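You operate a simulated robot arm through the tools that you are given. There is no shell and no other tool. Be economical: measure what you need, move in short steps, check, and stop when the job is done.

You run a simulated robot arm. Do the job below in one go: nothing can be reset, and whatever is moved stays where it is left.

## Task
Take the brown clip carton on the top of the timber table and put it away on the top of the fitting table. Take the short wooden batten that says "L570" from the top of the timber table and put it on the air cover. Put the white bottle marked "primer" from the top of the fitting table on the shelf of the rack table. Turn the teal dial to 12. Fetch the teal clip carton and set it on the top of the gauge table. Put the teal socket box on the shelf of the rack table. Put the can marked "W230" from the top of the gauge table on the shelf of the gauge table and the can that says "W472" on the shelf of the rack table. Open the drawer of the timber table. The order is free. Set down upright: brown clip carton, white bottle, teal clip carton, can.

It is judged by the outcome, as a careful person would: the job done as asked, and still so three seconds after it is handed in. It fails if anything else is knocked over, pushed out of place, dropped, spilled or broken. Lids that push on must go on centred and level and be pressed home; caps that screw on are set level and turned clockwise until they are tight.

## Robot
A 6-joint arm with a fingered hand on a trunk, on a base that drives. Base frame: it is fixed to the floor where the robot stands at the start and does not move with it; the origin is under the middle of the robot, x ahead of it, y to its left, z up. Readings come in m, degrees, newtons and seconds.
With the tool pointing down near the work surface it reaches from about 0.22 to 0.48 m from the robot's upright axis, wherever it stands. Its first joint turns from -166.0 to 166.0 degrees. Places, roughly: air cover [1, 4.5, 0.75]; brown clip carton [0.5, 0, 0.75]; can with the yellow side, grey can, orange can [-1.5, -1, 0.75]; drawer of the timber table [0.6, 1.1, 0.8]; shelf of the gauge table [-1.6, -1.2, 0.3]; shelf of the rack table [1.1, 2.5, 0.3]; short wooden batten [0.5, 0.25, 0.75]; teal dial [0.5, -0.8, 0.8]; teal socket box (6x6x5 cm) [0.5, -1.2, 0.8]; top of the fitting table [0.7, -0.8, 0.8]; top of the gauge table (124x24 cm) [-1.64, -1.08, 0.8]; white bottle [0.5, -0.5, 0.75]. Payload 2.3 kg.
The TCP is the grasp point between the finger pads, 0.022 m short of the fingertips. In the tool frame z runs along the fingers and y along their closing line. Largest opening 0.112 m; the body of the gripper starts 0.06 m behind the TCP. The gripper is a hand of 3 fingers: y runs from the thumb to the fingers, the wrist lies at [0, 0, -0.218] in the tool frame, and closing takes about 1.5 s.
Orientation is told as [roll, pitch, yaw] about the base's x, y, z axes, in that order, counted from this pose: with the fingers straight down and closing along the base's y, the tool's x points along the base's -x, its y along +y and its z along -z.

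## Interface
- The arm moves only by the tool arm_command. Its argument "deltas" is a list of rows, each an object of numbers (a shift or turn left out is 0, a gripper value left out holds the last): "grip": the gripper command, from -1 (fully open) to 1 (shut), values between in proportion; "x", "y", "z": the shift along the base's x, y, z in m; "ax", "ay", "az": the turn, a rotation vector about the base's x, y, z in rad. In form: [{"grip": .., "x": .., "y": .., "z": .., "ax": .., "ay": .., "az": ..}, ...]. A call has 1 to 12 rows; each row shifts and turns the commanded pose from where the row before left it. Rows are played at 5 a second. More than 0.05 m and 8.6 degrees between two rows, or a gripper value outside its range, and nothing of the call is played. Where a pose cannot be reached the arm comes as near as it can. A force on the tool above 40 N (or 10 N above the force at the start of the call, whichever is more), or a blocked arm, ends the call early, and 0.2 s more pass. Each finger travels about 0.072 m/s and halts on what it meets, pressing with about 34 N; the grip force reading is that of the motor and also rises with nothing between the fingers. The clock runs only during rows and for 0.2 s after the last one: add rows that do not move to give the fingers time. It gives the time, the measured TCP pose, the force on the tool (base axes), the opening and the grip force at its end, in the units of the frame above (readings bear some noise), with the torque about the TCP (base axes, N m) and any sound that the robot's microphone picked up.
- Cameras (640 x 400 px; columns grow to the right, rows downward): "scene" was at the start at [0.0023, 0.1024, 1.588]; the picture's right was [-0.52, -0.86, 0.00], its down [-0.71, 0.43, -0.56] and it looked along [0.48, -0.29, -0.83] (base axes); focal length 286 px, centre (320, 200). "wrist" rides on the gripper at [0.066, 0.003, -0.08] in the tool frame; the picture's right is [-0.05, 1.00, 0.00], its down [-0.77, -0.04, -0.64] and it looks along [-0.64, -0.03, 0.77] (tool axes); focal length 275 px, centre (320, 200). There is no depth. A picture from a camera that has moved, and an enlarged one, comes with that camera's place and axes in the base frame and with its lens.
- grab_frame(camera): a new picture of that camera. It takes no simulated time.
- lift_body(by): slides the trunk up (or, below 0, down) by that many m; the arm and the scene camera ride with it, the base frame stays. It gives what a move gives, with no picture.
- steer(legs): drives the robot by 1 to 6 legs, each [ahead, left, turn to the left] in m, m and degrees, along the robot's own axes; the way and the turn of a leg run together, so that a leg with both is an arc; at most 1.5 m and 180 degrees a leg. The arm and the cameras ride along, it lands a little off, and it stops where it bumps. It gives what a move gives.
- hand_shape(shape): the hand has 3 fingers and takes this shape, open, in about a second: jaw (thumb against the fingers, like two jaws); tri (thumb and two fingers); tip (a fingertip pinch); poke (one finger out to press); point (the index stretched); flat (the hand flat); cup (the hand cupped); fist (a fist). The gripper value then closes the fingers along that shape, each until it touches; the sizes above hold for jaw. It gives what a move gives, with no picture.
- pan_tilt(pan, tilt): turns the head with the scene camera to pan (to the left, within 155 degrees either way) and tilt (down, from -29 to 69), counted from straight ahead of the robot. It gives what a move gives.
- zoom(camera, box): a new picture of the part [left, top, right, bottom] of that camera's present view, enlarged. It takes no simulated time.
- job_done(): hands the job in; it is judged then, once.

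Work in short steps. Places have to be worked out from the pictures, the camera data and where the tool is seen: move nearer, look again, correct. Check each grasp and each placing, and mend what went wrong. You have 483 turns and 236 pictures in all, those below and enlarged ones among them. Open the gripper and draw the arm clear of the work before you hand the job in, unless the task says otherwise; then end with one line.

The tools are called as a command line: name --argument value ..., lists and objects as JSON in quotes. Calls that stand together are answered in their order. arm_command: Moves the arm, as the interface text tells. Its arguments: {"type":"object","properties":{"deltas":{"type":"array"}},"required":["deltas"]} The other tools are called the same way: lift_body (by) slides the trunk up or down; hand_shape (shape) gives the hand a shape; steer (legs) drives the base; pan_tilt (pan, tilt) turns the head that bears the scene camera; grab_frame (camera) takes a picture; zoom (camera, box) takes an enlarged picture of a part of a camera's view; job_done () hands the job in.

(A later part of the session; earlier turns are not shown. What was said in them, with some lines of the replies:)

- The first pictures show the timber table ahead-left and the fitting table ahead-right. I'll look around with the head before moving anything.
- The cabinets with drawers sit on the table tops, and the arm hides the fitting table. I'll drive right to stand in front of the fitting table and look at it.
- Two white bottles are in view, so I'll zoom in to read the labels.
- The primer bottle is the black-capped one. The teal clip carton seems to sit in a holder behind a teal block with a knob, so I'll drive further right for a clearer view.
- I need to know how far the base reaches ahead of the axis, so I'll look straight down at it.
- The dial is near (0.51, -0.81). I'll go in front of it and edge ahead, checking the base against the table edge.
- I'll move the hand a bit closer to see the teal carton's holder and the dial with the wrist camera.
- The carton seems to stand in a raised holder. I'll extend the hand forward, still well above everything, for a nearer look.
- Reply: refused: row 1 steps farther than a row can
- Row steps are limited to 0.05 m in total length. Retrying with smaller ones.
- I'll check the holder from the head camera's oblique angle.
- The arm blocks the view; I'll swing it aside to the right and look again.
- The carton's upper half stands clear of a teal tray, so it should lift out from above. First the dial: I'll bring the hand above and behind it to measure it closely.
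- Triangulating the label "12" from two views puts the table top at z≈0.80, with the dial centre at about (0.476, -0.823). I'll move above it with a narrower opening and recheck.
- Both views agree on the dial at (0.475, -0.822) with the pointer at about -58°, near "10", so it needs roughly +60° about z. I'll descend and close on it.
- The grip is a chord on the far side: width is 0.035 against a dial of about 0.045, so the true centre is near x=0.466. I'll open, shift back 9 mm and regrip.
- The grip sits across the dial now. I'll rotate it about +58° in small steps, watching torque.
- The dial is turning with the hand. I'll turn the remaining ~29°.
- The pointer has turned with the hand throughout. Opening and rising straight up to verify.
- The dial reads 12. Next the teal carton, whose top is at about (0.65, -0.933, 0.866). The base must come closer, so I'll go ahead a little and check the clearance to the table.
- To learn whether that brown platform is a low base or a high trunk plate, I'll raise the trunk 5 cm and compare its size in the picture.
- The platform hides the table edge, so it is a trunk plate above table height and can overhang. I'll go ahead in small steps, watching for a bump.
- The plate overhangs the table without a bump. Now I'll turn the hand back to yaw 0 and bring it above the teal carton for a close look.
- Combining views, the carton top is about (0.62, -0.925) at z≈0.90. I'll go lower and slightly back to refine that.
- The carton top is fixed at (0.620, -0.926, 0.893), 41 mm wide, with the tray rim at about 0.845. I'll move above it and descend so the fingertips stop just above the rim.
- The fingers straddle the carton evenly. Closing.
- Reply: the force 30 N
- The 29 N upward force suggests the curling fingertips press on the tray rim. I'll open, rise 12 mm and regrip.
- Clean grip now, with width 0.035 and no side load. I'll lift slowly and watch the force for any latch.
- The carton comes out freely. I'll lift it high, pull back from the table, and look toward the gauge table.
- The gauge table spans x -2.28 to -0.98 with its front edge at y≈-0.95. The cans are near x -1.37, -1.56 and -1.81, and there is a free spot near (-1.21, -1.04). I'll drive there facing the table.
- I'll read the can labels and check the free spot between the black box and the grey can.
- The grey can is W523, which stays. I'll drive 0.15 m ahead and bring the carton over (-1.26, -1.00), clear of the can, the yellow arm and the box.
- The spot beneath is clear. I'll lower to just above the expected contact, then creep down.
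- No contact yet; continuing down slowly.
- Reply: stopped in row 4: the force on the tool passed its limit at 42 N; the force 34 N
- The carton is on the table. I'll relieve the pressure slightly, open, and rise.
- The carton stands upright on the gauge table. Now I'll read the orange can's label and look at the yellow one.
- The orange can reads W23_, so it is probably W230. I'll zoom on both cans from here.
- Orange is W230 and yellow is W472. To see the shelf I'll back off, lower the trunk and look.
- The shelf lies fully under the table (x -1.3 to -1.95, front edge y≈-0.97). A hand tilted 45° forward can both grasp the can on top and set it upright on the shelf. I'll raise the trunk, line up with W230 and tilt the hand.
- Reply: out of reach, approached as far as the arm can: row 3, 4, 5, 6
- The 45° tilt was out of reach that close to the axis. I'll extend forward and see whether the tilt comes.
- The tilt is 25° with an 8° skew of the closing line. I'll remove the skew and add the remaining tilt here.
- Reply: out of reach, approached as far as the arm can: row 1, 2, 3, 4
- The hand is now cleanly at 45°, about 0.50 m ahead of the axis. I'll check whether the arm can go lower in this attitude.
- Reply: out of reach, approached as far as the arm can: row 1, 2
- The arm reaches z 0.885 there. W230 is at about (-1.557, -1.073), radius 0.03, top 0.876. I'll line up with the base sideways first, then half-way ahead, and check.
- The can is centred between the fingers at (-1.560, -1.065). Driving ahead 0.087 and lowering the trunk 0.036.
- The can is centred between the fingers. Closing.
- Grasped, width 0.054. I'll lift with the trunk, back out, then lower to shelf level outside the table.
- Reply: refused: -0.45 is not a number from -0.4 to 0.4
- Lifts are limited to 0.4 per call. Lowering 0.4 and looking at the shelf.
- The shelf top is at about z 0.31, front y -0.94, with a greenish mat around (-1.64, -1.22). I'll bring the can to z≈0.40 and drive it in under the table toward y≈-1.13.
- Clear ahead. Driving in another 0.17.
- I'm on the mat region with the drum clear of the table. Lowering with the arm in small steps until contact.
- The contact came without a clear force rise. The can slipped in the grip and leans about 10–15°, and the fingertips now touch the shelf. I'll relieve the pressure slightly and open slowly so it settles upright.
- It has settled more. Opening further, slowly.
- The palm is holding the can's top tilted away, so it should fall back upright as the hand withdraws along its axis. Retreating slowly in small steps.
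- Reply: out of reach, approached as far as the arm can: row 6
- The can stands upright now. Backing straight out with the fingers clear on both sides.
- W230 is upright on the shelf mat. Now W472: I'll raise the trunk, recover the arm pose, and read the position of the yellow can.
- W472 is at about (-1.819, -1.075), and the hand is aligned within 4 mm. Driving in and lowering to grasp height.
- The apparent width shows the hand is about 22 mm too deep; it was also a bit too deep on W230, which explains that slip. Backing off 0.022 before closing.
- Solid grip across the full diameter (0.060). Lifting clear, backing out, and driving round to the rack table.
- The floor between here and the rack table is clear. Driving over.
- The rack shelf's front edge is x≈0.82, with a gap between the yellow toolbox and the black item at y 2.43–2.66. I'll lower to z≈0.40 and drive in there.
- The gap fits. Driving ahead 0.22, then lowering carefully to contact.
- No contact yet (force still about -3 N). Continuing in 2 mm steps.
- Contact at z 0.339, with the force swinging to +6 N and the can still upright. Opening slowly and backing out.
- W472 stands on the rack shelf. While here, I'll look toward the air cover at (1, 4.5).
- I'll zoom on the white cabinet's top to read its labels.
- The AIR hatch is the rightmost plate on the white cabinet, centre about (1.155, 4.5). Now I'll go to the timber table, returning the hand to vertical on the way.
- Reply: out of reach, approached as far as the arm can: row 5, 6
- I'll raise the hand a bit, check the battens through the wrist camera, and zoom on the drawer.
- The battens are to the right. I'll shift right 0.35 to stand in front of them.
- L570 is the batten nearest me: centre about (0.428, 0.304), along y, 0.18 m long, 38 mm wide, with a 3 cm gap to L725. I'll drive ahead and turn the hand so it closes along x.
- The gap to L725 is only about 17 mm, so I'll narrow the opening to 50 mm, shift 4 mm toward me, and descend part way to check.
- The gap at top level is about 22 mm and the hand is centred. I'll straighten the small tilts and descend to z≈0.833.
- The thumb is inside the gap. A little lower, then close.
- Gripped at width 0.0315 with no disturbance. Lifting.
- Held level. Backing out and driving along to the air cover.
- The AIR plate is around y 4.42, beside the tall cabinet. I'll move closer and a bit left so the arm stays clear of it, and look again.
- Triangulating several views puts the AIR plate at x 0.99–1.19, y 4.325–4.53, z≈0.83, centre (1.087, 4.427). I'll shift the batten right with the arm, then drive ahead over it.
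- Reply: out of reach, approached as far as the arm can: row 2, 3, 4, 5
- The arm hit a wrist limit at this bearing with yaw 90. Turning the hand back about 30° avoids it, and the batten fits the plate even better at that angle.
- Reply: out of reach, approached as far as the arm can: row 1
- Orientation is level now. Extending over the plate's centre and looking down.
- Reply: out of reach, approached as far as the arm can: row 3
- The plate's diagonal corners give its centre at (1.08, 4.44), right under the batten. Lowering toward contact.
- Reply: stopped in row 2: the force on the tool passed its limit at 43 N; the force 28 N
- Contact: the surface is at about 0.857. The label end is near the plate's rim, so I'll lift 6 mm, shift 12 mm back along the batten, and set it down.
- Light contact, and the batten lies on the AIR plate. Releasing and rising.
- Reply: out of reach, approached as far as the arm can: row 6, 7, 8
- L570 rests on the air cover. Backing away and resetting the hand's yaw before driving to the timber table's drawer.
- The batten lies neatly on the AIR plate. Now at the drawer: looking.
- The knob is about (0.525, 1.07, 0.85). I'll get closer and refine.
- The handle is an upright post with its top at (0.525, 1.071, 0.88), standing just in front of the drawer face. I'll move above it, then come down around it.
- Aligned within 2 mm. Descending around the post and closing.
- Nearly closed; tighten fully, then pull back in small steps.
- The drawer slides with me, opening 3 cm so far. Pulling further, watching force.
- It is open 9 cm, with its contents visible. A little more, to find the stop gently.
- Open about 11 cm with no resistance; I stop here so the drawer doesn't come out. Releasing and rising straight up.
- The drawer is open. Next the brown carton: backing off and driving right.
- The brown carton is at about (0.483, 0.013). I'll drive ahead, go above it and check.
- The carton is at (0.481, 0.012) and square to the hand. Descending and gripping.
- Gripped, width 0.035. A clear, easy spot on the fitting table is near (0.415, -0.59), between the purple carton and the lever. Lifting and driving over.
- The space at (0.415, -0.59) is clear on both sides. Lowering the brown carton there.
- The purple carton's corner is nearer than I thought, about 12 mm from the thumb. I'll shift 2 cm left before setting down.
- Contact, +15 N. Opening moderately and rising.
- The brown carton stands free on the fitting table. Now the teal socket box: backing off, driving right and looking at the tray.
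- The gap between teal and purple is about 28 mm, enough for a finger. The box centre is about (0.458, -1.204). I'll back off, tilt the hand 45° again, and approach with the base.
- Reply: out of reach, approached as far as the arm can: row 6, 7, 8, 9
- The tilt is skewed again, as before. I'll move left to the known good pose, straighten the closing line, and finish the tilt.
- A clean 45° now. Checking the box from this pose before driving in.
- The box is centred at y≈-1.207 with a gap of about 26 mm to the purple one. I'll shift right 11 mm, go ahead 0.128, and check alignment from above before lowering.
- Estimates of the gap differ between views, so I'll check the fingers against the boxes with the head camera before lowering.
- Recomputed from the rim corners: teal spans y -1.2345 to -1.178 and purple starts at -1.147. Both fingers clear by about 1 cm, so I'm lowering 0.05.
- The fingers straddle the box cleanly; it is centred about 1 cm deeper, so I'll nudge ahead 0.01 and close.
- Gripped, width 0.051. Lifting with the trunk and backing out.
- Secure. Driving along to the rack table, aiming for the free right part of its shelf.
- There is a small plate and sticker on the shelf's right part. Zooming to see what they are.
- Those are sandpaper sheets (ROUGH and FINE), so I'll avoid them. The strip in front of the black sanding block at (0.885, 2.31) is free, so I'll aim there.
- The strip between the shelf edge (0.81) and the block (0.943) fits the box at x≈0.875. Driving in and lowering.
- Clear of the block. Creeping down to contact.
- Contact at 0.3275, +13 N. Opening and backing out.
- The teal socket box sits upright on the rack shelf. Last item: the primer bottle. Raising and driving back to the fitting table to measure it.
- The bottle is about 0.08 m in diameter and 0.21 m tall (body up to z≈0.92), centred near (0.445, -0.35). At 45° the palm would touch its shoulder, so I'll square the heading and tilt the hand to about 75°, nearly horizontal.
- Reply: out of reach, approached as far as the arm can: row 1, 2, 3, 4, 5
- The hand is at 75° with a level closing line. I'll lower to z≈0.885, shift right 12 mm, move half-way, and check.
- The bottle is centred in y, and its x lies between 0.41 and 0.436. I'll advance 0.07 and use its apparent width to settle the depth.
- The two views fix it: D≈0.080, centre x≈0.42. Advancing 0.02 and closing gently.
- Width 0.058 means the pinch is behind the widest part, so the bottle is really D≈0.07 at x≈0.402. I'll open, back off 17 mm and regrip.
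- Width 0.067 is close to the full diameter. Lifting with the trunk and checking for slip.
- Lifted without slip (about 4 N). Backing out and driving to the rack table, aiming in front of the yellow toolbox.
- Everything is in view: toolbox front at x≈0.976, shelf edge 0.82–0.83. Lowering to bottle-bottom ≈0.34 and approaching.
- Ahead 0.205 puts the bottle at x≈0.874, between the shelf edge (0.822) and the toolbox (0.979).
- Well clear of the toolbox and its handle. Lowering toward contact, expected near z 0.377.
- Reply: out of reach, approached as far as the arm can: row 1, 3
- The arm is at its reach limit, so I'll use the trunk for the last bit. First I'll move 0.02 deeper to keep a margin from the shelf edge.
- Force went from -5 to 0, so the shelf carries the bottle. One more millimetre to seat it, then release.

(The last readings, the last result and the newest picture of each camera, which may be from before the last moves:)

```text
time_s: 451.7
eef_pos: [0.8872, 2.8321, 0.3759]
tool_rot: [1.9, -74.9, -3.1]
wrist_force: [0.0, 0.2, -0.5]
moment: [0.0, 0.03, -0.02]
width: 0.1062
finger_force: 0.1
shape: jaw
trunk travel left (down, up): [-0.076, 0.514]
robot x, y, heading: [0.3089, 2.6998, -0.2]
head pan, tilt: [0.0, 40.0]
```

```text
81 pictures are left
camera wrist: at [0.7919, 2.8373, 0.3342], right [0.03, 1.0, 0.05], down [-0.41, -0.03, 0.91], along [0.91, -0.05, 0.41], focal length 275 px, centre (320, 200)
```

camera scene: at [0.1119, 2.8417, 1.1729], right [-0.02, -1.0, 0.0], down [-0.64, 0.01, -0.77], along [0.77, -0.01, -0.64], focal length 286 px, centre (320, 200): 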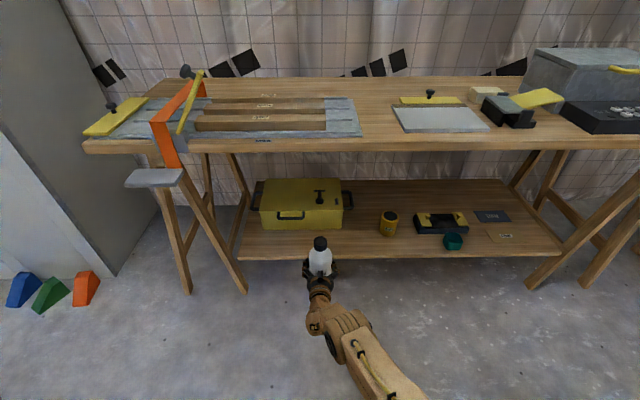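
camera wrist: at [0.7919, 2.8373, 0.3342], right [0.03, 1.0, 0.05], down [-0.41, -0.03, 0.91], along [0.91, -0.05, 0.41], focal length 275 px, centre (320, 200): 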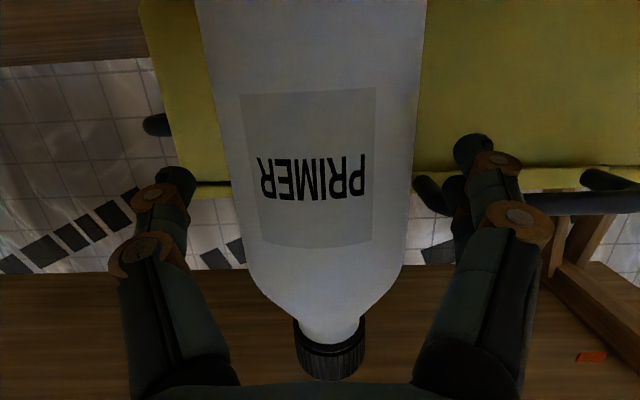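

The bottle stands upright. Backing straight out and checking everything.

steer --legs '[[-0.45, 0, 0]]'

pan_tilt --pan -10 --tilt 35

grab_frame --camera "scene"

zoom --camera "scene" --box '[180, 150, 500, 310]'

```text
time_s: 454.4
eef_pos: [0.4488, 2.8382, 0.3763]
tool_rot: [1.8, -74.9, -2.6]
wrist_force: [0.1, -0.5, -0.2]
moment: [-0.01, 0.0, -0.01]
width: 0.1061
finger_force: 0.0
shape: jaw
trunk travel left (down, up): [-0.076, 0.514]
robot x, y, heading: [-0.1295, 2.7047, 0.2]
head pan, tilt: [0.0, 40.0]
```

```text
time_s: 455.1
eef_pos: [0.4483, 2.8374, 0.3762]
tool_rot: [1.9, -74.9, -2.5]
wrist_force: [-0.5, -0.4, 0.4]
moment: [0.0, 0.01, 0.02]
width: 0.1064
finger_force: 0.0
shape: jaw
trunk travel left (down, up): [-0.076, 0.514]
robot x, y, heading: [-0.1263, 2.7006, -0.1]
head pan, tilt: [-10.0, 35.0]
```

```text
80 pictures are left
camera scene: at [-0.1006, 2.8255, 1.1685], right [-0.17, -0.98, 0.0], down [-0.57, 0.1, -0.82], along [0.81, -0.14, -0.57], focal length 286 px, centre (320, 200)
```

scene: 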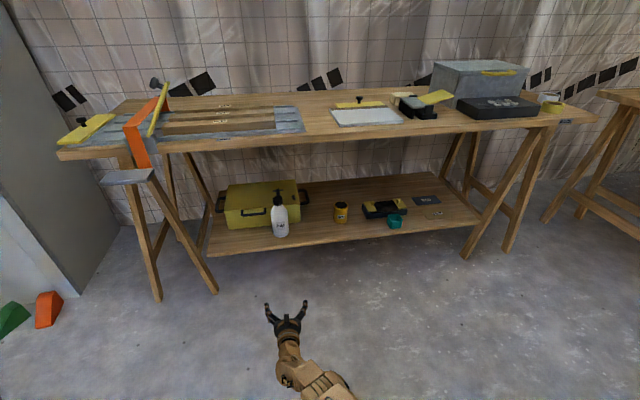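

```text
2.00 times, centred on (340, 230) of scene
camera zoom: at [-0.1006, 2.8255, 1.1685], right [-0.17, -0.98, 0.0], down [-0.57, 0.1, -0.82], along [0.81, -0.14, -0.57], focal length 572 px, centre (280, 140)
```

zoom: 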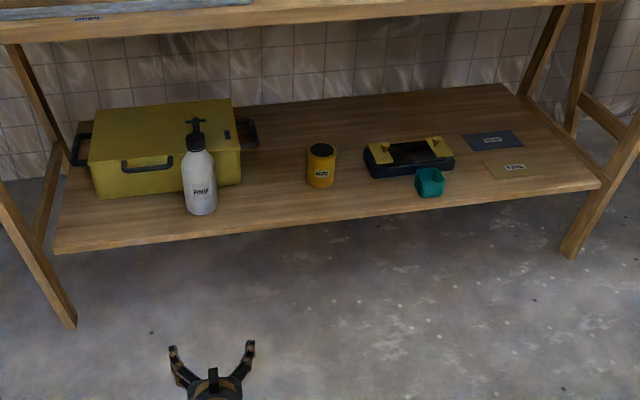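

All three rack-shelf items stand properly. A last look at the timber and fitting tables before handing in.

lift_body --by 0.4

steer --legs '[[-0.3, -1.4, 0], [-0.1, -1.4, 0]]'

pan_tilt --pan -25 --tilt 35

grab_frame --camera "scene"

zoom --camera "scene" --box '[340, 100, 560, 250]'

pan_tilt --pan -125 --tilt 30

grab_frame --camera "scene"

```text
time_s: 458.9
eef_pos: [0.4481, 2.8378, 0.777]
tool_rot: [1.9, -74.8, -2.5]
wrist_force: [0.4, 1.2, 0.1]
moment: [0.02, -0.02, -0.01]
width: 0.1062
finger_force: 0.0
shape: jaw
trunk travel left (down, up): [-0.476, 0.114]
robot x, y, heading: [-0.1299, 2.7015, 0.0]
head pan, tilt: [-10.0, 35.0]
```

```text
time_s: 472.8
eef_pos: [0.0539, -0.0096, 0.7771]
tool_rot: [1.9, -74.9, -2.6]
wrist_force: [0.3, 0.2, -0.3]
moment: [0.01, 0.01, -0.01]
width: 0.1063
finger_force: 0.0
shape: jaw
trunk travel left (down, up): [-0.476, 0.114]
robot x, y, heading: [-0.5207, -0.147, -0.1]
head pan, tilt: [-10.0, 35.0]
```

```text
time_s: 473.6
eef_pos: [0.0543, -0.0096, 0.7762]
tool_rot: [1.9, -74.9, -2.5]
wrist_force: [-0.2, 0.7, 0.2]
moment: [0.0, 0.01, 0.02]
width: 0.1064
finger_force: 0.2
shape: jaw
trunk travel left (down, up): [-0.476, 0.114]
robot x, y, heading: [-0.5214, -0.147, -0.1]
head pan, tilt: [-25.0, 35.0]
```

```text
78 pictures are left
camera scene: at [-0.5009, -0.0448, 1.5685], right [-0.42, -0.91, 0.0], down [-0.52, 0.24, -0.82], along [0.74, -0.34, -0.57], focal length 286 px, centre (320, 200)
```

scene: 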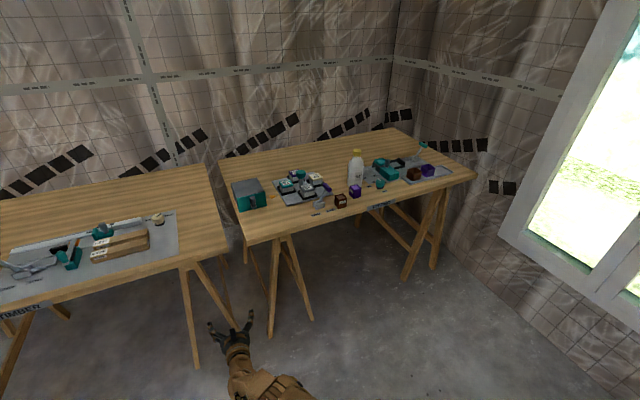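

```text
2.67 times, centred on (450, 175) of scene
camera zoom: at [-0.5009, -0.0448, 1.5685], right [-0.42, -0.91, 0.0], down [-0.52, 0.24, -0.82], along [0.74, -0.34, -0.57], focal length 762 px, centre (-27, 267)
```

zoom: 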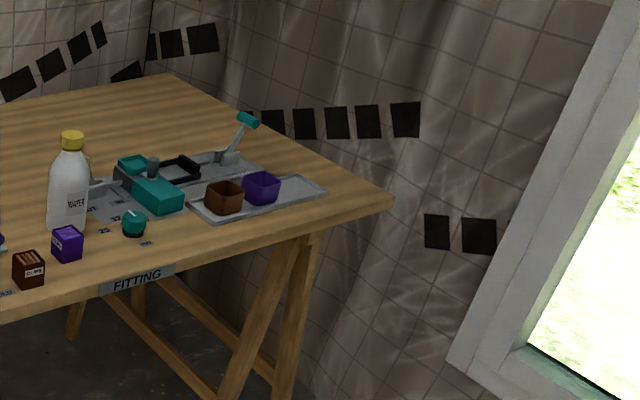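

```text
time_s: 475.4
eef_pos: [0.0544, -0.01, 0.7763]
tool_rot: [1.9, -74.9, -2.5]
wrist_force: [0.1, -0.5, -0.3]
moment: [0.03, 0.0, -0.02]
width: 0.1061
finger_force: 0.1
shape: jaw
trunk travel left (down, up): [-0.476, 0.114]
robot x, y, heading: [-0.522, -0.1496, 0.1]
head pan, tilt: [-125.0, 30.0]
```

```text
76 pictures are left
camera scene: at [-0.6325, -0.0821, 1.5763], right [-0.82, 0.57, 0.0], down [0.29, 0.41, -0.87], along [-0.49, -0.71, -0.5], focal length 286 px, centre (320, 200)
```

scene: 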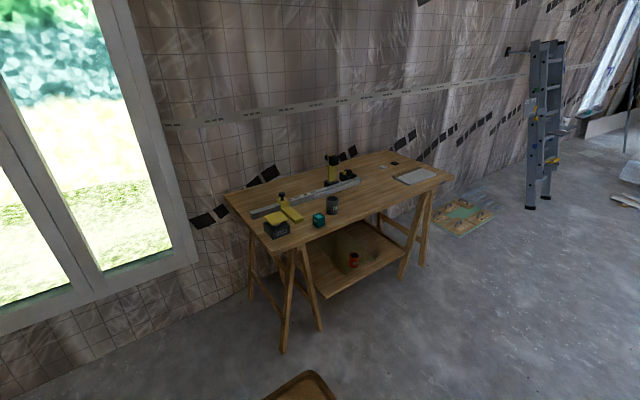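

Everything is in place: dial at 12, both cartons upright, W230 on its shelf, gripper open and the arm clear. Handing in.

job_done

```text
The job is handed in.
```

I did all nine tasks and handed the job in, with the gripper open and the arm clear; the result of the judging isn't back yet.
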